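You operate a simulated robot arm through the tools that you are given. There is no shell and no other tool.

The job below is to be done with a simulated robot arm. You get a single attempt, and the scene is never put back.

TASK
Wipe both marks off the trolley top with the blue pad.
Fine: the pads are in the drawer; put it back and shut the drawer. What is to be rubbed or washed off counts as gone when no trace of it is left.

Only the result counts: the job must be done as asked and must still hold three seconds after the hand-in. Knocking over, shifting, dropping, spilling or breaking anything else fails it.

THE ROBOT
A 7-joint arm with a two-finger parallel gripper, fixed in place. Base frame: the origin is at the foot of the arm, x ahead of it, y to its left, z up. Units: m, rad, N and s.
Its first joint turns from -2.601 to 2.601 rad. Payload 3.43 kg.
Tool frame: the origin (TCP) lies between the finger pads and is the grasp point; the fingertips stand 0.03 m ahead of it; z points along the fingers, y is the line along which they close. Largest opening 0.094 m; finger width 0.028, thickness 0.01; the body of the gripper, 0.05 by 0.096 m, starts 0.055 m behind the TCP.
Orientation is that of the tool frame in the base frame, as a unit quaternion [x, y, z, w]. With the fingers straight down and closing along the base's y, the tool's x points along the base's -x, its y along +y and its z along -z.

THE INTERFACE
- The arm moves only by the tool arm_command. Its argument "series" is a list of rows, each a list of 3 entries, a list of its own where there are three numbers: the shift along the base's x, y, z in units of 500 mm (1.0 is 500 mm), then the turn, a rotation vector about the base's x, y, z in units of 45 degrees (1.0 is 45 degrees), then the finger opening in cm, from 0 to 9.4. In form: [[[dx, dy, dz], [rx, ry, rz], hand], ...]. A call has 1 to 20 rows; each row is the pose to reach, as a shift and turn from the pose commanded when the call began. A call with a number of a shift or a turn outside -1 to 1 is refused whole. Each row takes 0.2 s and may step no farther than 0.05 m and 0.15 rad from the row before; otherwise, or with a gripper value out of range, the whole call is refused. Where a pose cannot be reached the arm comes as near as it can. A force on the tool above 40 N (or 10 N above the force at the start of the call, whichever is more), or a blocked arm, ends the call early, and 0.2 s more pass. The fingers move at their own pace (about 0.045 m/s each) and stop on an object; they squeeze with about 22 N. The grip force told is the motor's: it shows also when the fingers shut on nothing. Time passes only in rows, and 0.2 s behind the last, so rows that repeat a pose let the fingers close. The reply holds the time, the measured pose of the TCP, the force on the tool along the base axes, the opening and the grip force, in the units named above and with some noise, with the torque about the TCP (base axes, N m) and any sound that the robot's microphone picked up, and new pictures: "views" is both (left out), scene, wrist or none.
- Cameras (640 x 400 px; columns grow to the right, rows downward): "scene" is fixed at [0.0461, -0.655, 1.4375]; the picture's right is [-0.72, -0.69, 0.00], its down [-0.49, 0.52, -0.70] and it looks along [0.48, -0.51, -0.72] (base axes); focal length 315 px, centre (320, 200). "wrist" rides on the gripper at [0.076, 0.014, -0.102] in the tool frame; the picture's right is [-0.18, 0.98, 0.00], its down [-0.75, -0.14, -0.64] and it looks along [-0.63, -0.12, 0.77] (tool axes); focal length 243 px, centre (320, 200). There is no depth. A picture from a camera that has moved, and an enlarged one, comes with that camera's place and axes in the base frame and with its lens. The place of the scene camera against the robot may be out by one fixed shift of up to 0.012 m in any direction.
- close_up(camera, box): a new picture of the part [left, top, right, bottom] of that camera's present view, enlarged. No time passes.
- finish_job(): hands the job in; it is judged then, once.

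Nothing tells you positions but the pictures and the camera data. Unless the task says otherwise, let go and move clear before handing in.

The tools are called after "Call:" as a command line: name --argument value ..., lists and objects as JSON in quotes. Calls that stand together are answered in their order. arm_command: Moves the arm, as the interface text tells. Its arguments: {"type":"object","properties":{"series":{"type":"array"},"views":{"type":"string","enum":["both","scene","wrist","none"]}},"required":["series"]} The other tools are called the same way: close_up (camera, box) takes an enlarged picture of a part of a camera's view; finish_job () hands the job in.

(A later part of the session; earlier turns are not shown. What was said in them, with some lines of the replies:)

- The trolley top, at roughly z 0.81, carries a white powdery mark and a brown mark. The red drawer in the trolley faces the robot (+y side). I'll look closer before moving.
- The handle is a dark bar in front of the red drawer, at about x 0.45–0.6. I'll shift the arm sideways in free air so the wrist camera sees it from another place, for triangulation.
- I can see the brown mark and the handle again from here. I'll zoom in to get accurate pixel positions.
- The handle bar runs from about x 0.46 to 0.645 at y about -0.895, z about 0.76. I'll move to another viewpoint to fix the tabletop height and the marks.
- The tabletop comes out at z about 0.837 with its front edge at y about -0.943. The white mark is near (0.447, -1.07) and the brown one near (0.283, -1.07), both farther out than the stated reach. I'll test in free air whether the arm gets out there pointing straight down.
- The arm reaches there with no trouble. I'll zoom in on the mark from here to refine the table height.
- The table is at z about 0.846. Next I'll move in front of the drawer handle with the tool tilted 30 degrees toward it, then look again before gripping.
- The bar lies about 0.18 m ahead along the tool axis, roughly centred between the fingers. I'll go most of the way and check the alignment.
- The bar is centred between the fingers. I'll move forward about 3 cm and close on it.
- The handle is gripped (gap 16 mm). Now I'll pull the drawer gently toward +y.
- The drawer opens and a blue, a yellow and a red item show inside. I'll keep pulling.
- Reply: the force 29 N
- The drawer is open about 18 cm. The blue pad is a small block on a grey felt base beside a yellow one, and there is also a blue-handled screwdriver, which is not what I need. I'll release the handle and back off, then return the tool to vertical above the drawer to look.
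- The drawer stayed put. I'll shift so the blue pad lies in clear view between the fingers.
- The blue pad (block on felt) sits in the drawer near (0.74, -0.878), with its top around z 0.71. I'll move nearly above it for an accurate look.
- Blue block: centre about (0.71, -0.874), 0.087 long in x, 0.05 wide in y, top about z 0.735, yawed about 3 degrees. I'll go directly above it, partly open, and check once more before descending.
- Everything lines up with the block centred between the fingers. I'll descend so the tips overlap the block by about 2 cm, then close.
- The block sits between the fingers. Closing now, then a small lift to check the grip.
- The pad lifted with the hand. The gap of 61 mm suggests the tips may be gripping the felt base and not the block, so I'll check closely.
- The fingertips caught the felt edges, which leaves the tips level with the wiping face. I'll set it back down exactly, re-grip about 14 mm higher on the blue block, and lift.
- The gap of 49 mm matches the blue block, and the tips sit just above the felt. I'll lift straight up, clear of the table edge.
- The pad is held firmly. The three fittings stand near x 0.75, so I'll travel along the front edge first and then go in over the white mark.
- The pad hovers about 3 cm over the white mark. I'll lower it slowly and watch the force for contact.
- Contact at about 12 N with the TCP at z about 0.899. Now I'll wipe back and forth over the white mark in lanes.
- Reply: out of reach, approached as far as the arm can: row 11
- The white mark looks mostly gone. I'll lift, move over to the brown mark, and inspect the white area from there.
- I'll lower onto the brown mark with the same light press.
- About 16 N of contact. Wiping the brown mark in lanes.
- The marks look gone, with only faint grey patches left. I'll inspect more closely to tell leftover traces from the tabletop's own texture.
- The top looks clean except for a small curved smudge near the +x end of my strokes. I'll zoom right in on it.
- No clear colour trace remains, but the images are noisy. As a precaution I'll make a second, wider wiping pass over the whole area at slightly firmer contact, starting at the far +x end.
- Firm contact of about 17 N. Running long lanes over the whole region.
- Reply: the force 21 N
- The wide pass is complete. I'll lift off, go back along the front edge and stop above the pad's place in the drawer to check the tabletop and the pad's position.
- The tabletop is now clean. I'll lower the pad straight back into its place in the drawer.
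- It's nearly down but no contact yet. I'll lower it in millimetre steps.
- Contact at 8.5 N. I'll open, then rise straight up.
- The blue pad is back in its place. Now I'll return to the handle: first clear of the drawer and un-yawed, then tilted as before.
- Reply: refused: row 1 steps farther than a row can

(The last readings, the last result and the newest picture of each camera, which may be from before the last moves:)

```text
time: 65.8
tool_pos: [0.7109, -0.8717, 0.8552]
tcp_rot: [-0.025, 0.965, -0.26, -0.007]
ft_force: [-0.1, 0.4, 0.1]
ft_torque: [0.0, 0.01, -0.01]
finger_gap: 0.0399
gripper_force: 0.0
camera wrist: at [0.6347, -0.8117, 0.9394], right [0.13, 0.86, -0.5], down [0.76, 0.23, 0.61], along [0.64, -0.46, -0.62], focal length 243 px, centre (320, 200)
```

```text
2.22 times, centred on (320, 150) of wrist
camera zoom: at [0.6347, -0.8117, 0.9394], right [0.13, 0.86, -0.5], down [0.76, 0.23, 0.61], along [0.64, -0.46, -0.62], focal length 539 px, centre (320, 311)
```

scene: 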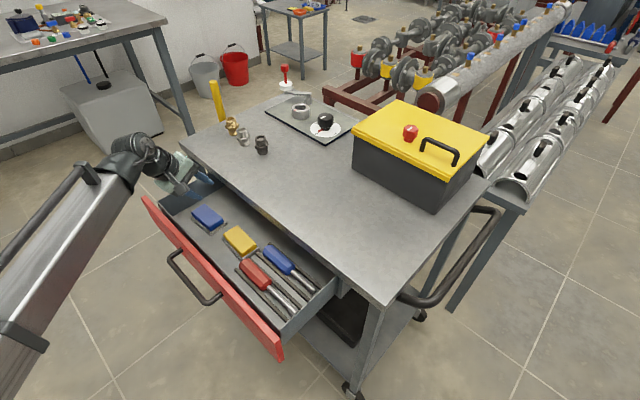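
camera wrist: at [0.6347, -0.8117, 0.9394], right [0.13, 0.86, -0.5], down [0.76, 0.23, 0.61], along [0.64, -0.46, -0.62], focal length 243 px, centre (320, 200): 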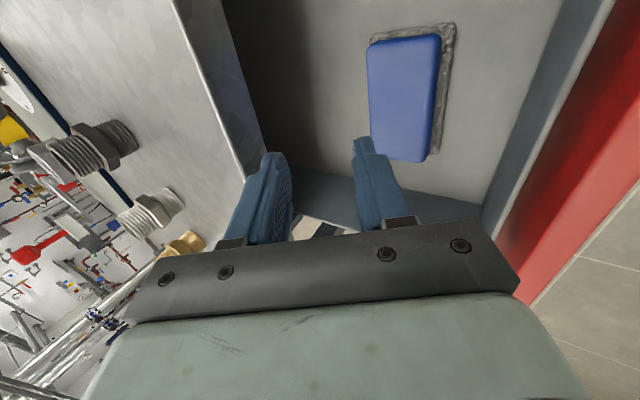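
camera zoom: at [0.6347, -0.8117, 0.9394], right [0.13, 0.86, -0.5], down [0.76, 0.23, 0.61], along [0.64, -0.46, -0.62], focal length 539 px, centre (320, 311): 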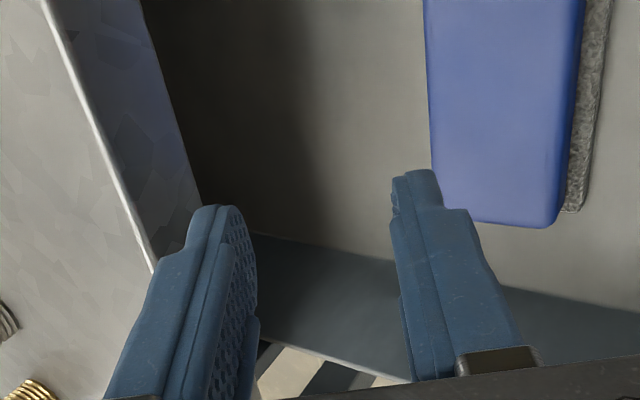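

My first call was refused and the tilt happened in place, but nothing was touched. I'll now rise, move out in front of the handle and remove the small yaw.

Call:
arm_command --series '[[[0, 0.01, 0.08], [0, 0, 0], 4], [[0, 0.04, 0.16], [0, 0, 0], 4], [[-0.03, 0.1, 0.21], [0, -0.01, -0.018], 4], [[-0.08, 0.16, 0.25], [0, -0.02, -0.036], 4], [[-0.13, 0.22, 0.25], [0, -0.0335, -0.058], 4], [[-0.18, 0.29, 0.25], [0, -0.0335, -0.058], 4], [[-0.23, 0.36, 0.25], [0, -0.0335, -0.058], 4], [[-0.28, 0.43, 0.25], [0, -0.0335, -0.058], 4], [[-0.317, 0.466, 0.25], [0, -0.0335, -0.058], 4], [[-0.317, 0.466, 0.25], [0, -0.0335, -0.058], 4]]'

```text
time: 68.0
tool_pos: [0.5521, -0.6401, 0.9798]
tcp_rot: [0.001, 0.966, -0.259, 0.0]
ft_force: [-0.7, 0.1, -0.4]
ft_torque: [0.03, -0.01, -0.02]
finger_gap: 0.0399
gripper_force: 0.0
camera wrist: at [0.4763, -0.5759, 1.0621], right [0.18, 0.85, -0.49], down [0.75, 0.2, 0.63], along [0.63, -0.49, -0.6], focal length 243 px, centre (320, 200)
```

scene: 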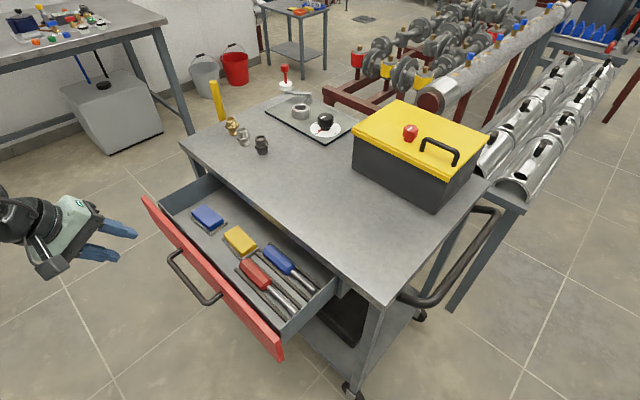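
wrist: 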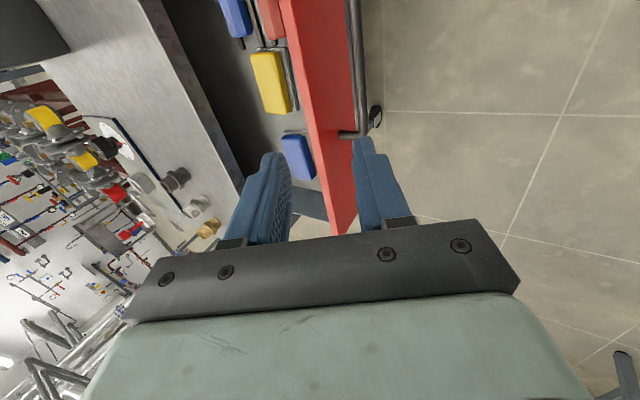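

I'll approach to about 10 cm before the handle and verify the alignment.

Call:
arm_command --series '[[[0, 0.02, -0.06], [0, 0, 0], 3.8], [[0, 0.01, -0.12], [0, 0, 0], 3.8], [[0, -0.01, -0.18], [0, 0, 0], 3.8], [[0, -0.04, -0.26], [0, 0, 0], 3.8], [[0, -0.075, -0.325], [0, 0, 0], 3.8], [[0, -0.075, -0.325], [0, 0, 0], 3.8]]'

Call:
close_up --camera "wrist" --box '[200, 60, 440, 240]'

```text
time: 69.4
tool_pos: [0.5529, -0.6779, 0.817]
tcp_rot: [0.0, 0.966, -0.26, 0.0]
ft_force: [0.7, 0.4, 0.5]
ft_torque: [-0.03, -0.02, -0.03]
finger_gap: 0.0381
gripper_force: 0.1
camera wrist: at [0.4763, -0.6137, 0.8997], right [0.18, 0.85, -0.49], down [0.75, 0.2, 0.63], along [0.63, -0.49, -0.6], focal length 243 px, centre (320, 200)
```

scene: 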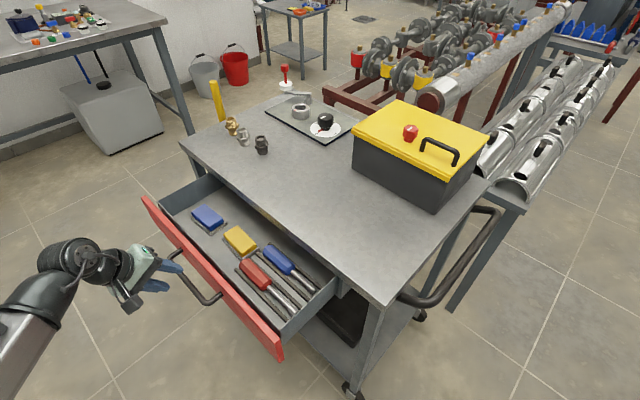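
wrist: 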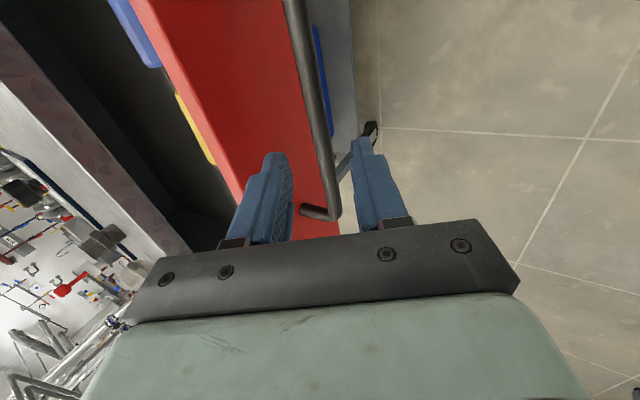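

```text
2.22 times, centred on (320, 150) of wrist
camera zoom: at [0.4763, -0.6137, 0.8997], right [0.18, 0.85, -0.49], down [0.75, 0.2, 0.63], along [0.63, -0.49, -0.6], focal length 539 px, centre (320, 311)
```

zoom: 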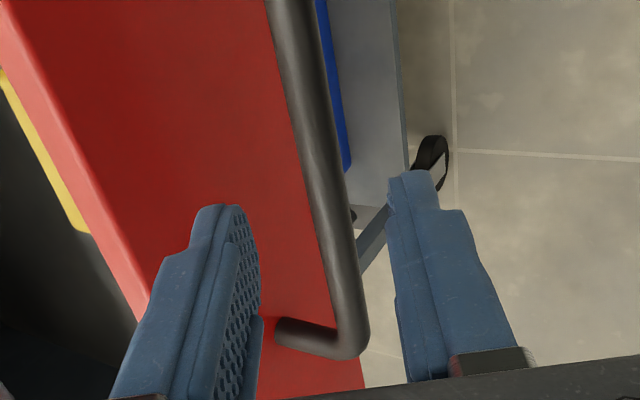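

The bar is centred between the fingers, about 7 cm ahead. I'll advance 6 cm and grip.

Call:
arm_command --series '[[[0, -0.02, -0.035], [0, 0, 0], 3.6], [[0, -0.04, -0.07], [0, 0, 0], 3.6], [[0, -0.06, -0.104], [0, 0, 0], 3.6], [[0, -0.06, -0.104], [0, 0, 0], 0], [[0, -0.06, -0.104], [0, 0, 0], 0], [[0, -0.06, -0.104], [0, 0, 0], 0], [[0, -0.06, -0.104], [0, 0, 0], 0]]'

```text
time: 71.0
tool_pos: [0.5529, -0.7056, 0.7672]
tcp_rot: [-0.001, 0.966, -0.26, 0.001]
ft_force: [-0.2, -1.5, 20.5]
ft_torque: [-0.11, 0.49, 0.63]
finger_gap: 0.0141
gripper_force: 44.9
camera wrist: at [0.4764, -0.6419, 0.8491], right [0.18, 0.85, -0.49], down [0.75, 0.2, 0.63], along [0.63, -0.49, -0.6], focal length 243 px, centre (320, 200)
```

scene: 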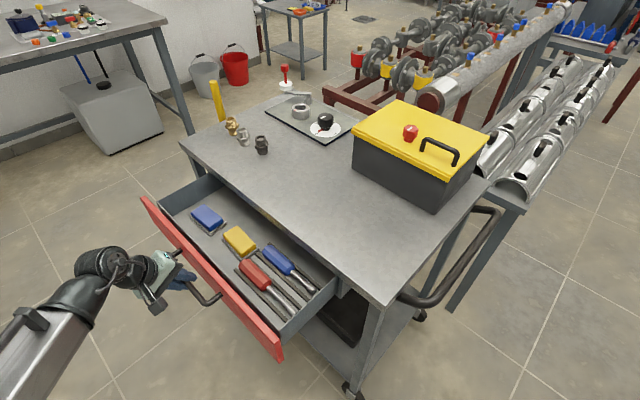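
wrist: 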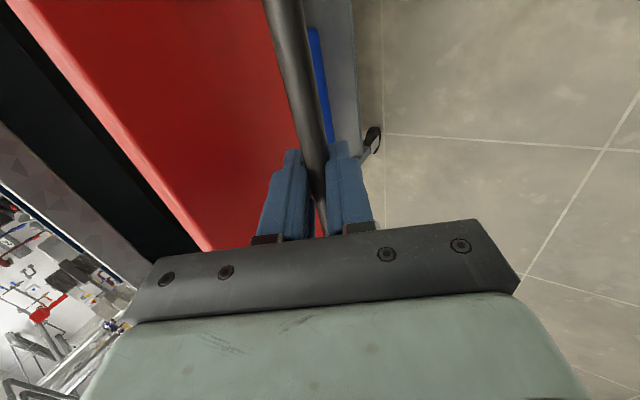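

The handle is gripped again. I'll push the drawer shut smoothly and slowly.

Call:
arm_command --series '[[[0, -0.01, 0], [0, 0, 0], 0], [[0, -0.03, 0], [0, 0, 0], 0], [[0, -0.055, 0], [0, 0, 0], 0], [[0, -0.08, 0], [0, 0, 0], 0], [[0, -0.105, 0], [0, 0, 0], 0], [[0, -0.13, 0], [0, 0, 0], 0], [[0, -0.155, 0], [0, 0, 0], 0], [[0, -0.18, 0], [0, 0, 0], 0], [[0, -0.205, 0], [0, 0, 0], 0], [[0, -0.23, 0], [0, 0, 0], 0], [[0, -0.255, 0], [0, 0, 0], 0], [[0, -0.28, 0], [0, 0, 0], 0], [[0, -0.305, 0], [0, 0, 0], 0], [[0, -0.325, 0], [0, 0, 0], 0], [[0, -0.34, 0], [0, 0, 0], 0], [[0, -0.35, 0], [0, 0, 0], 0]]'

Call:
close_up --camera "scene" --box '[180, 140, 380, 310]'

```text
time: 74.4
tool_pos: [0.5516, -0.8822, 0.7673]
tcp_rot: [0.0, 0.966, -0.26, 0.001]
ft_force: [-3.2, 1.4, 30.9]
ft_torque: [-0.07, 0.71, 0.35]
finger_gap: 0.0136
gripper_force: 44.9
camera wrist: at [0.4764, -0.8178, 0.8491], right [0.18, 0.85, -0.49], down [0.75, 0.2, 0.63], along [0.63, -0.49, -0.6], focal length 243 px, centre (320, 200)
```

scene: 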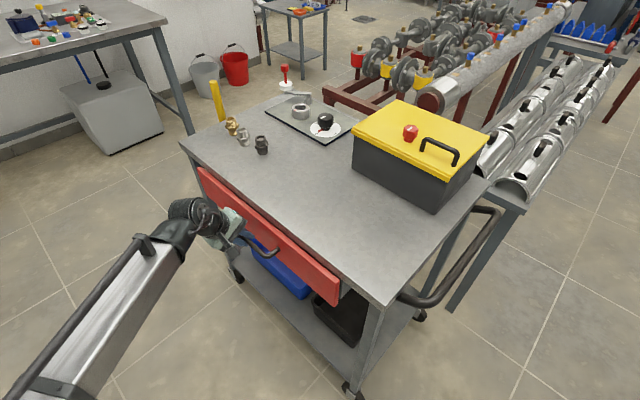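
wrist: 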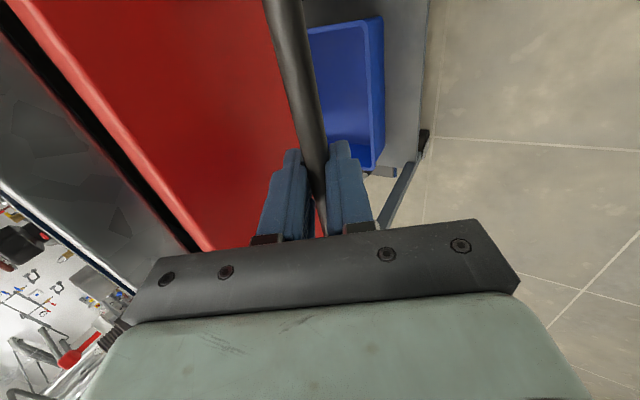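

```text
2.35 times, centred on (280, 225) of scene
camera zoom: at [0.0461, -0.655, 1.4375], right [-0.72, -0.69, 0.0], down [-0.49, 0.52, -0.7], along [0.48, -0.51, -0.72], focal length 741 px, centre (414, 141)
```

zoom: 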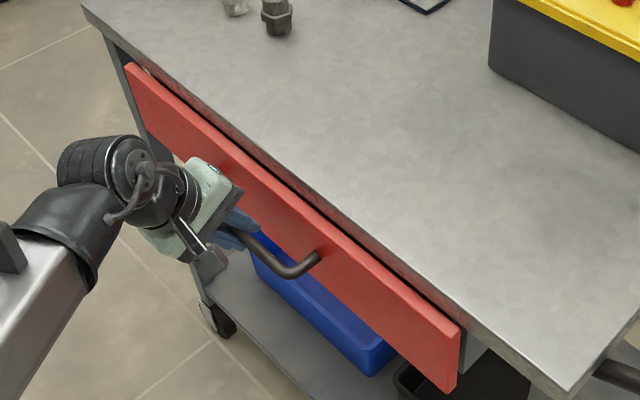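

About 1 cm is left. I'll finish in small steps, relieving the vertical load slightly.

Call:
arm_command --series '[[[0, -0.004, 0.002], [0, 0, 0], 0], [[0, -0.01, 0.003], [0, 0, 0], 0], [[0, -0.016, 0.003], [0, 0, 0], 0], [[0, -0.022, 0.003], [0, 0, 0], 0], [[0, -0.028, 0.003], [0, 0, 0], 0], [[0, -0.034, 0.003], [0, 0, 0], 0]]'

Call:
close_up --camera "scene" --box '[180, 140, 380, 310]'

```text
time: 75.8
tool_pos: [0.5535, -0.8941, 0.7673]
tcp_rot: [0.0, 0.967, -0.256, -0.001]
ft_force: [-5.6, 36.8, 16.3]
ft_torque: [0.09, 0.46, 0.71]
finger_gap: 0.014
gripper_force: 45.2
camera wrist: at [0.4765, -0.8306, 0.8497], right [0.18, 0.85, -0.49], down [0.75, 0.2, 0.63], along [0.63, -0.48, -0.61], focal length 243 px, centre (320, 200)
```

scene: 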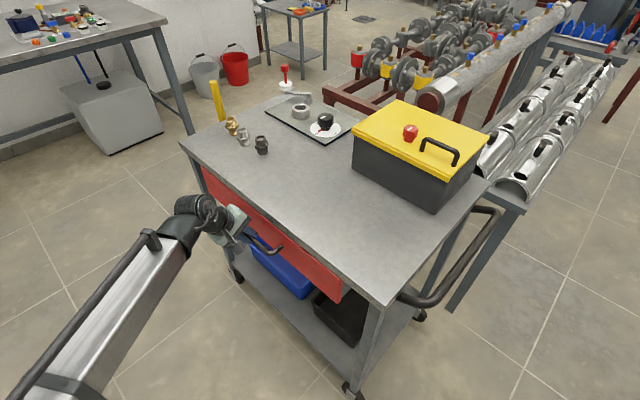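
wrist: 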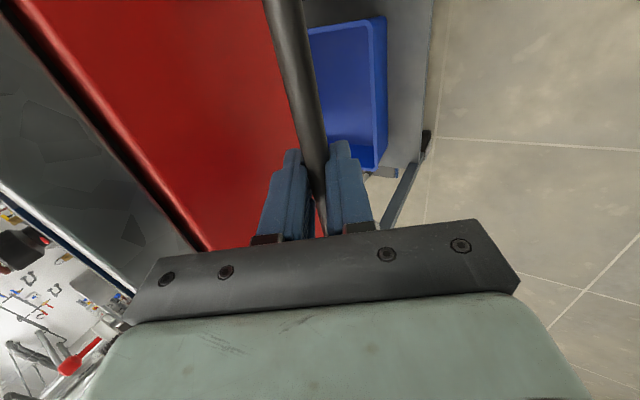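

```text
2.35 times, centred on (280, 225) of scene
camera zoom: at [0.0461, -0.655, 1.4375], right [-0.72, -0.69, 0.0], down [-0.49, 0.52, -0.7], along [0.48, -0.51, -0.72], focal length 741 px, centre (414, 141)
```

zoom: 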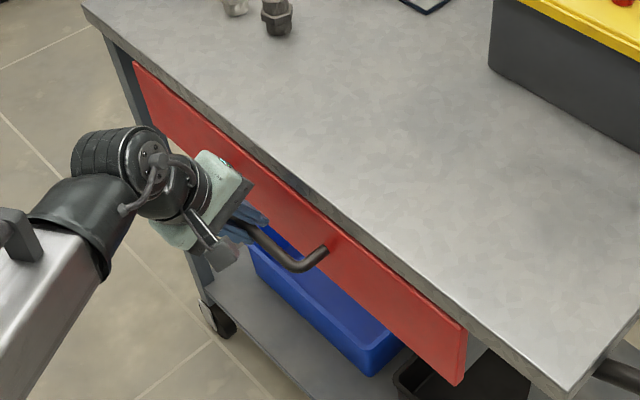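

A 37 N reaction shows the drawer is against its stop, fully shut. I'll ease the press, open the fingers and back out along the tool axis.

Call:
arm_command --series '[[[0, 0.006, 0], [0, 0, 0], 0], [[0, 0.008, 0], [0, 0, 0], 1.6], [[0, 0.008, 0], [0, 0, 0], 2.6], [[0, 0.008, 0], [0, 0, 0], 3.4], [[0, 0.008, 0], [0, 0, 0], 3.4], [[0, 0.008, 0], [0, 0, 0], 3.4]]'

```text
time: 77.2
tool_pos: [0.5534, -0.895, 0.7671]
tcp_rot: [0.0, 0.966, -0.259, -0.001]
ft_force: [-0.2, -0.1, -0.5]
ft_torque: [-0.02, 0.0, 0.0]
finger_gap: 0.0339
gripper_force: 0.1
camera wrist: at [0.4767, -0.8312, 0.8488], right [0.18, 0.85, -0.49], down [0.75, 0.2, 0.63], along [0.63, -0.49, -0.6], focal length 243 px, centre (320, 200)
```

scene: 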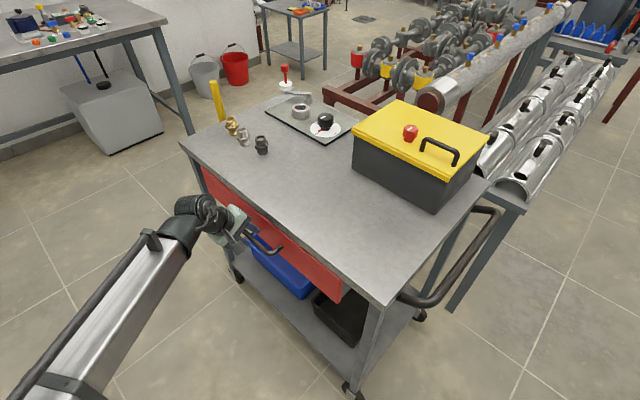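
wrist: 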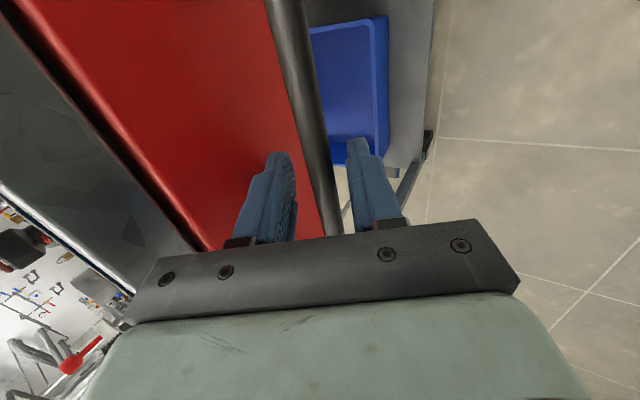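

The fingers are free of the bar with no forces acting. Backing out along the tool axis and away.

Call:
arm_command --series '[[[0, 0.02, 0.035], [0, 0, 0], 3.4], [[0, 0.05, 0.087], [0, 0, 0], 3.4], [[0, 0.09, 0.156], [0, 0, 0], 3.4], [[0, 0.13, 0.225], [0, 0, 0], 3.4], [[0, 0.18, 0.3], [0, 0, 0], 3.4], [[0, 0.24, 0.37], [0, 0, 0], 3.4], [[0, 0.31, 0.43], [0, 0, 0], 3.4], [[0, 0.39, 0.45], [0, 0, 0], 3.4], [[0, 0.39, 0.45], [0, 0, 0], 3.4]]'

Call:
close_up --camera "scene" --box '[180, 130, 400, 310]'

Call:
close_up --camera "scene" --box '[280, 160, 420, 260]'

Call:
close_up --camera "wrist" --box '[0, 0, 400, 240]'

```text
time: 79.2
tool_pos: [0.5515, -0.6987, 0.9926]
tcp_rot: [0.0, 0.966, -0.259, 0.0]
ft_force: [-0.7, 0.0, -0.1]
ft_torque: [0.03, 0.04, 0.02]
finger_gap: 0.0338
gripper_force: 0.1
camera wrist: at [0.4761, -0.6353, 1.0745], right [0.18, 0.85, -0.49], down [0.75, 0.2, 0.63], along [0.63, -0.49, -0.6], focal length 243 px, centre (320, 200)
```

scene: 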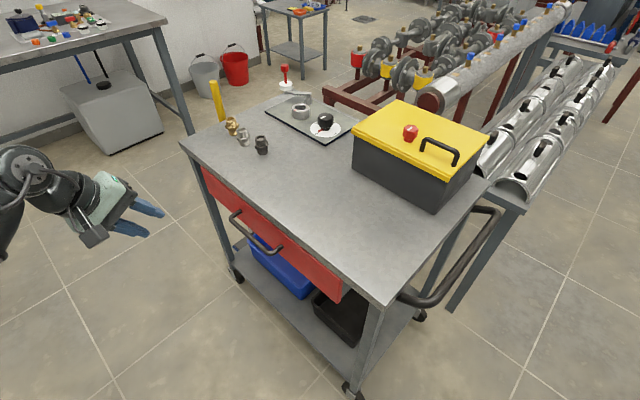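
wrist: 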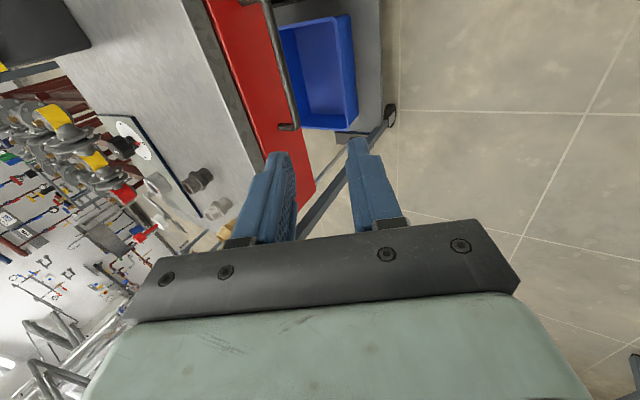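

```text
2.22 times, centred on (290, 220) of scene
camera zoom: at [0.0461, -0.655, 1.4375], right [-0.72, -0.69, 0.0], down [-0.49, 0.52, -0.7], along [0.48, -0.51, -0.72], focal length 700 px, centre (387, 156)
```

zoom: 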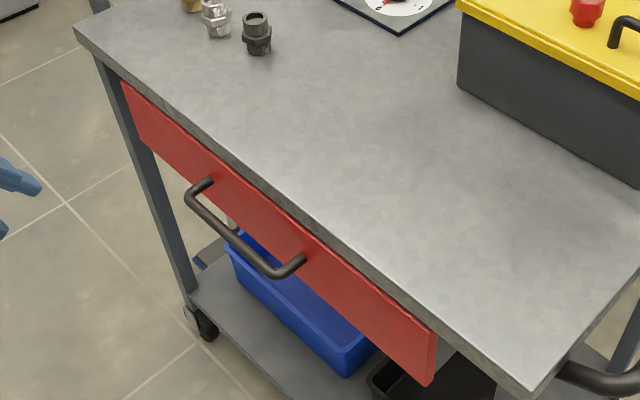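

```text
4.00 times, centred on (350, 210) of scene
camera zoom: at [0.0461, -0.655, 1.4375], right [-0.72, -0.69, 0.0], down [-0.49, 0.52, -0.7], along [0.48, -0.51, -0.72], focal length 1260 px, centre (200, 160)
```

zoom: 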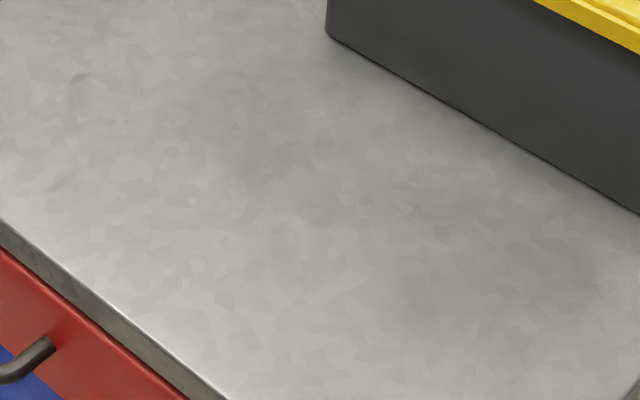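

```text
1.60 times, centred on (200, 120) of wrist
camera zoom: at [0.4761, -0.6353, 1.0745], right [0.18, 0.85, -0.49], down [0.75, 0.2, 0.63], along [0.63, -0.49, -0.6], focal length 388 px, centre (512, 328)
```

zoom: 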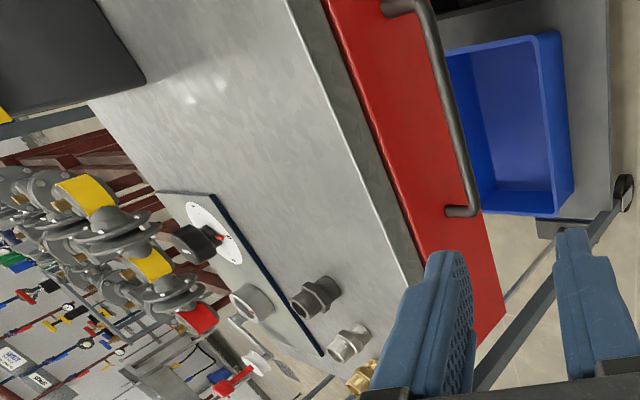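

The tabletop shows no trace of either mark: the faint grey patches didn't change between passes, so they are surface texture. The pad is back in the drawer, the drawer is shut, the other items look undisturbed and the arm is clear, so I'm handing in.

Call:
finish_job

```text
The job is handed in.
```

I wiped both marks off the trolley top with the blue pad, and the last close-ups show no trace of either one. A few faint grey patches remain, but they did not change between the two wiping passes, so I took them to be the surface's own texture.

The blue pad is back in its place in the drawer, and I pushed the drawer in until it met its stop. The hand is open and clear of the trolley, and nothing else looks to have been moved.

One command was refused partway through, so the tool tilted over the open drawer instead of in front of the handle. It touched nothing.
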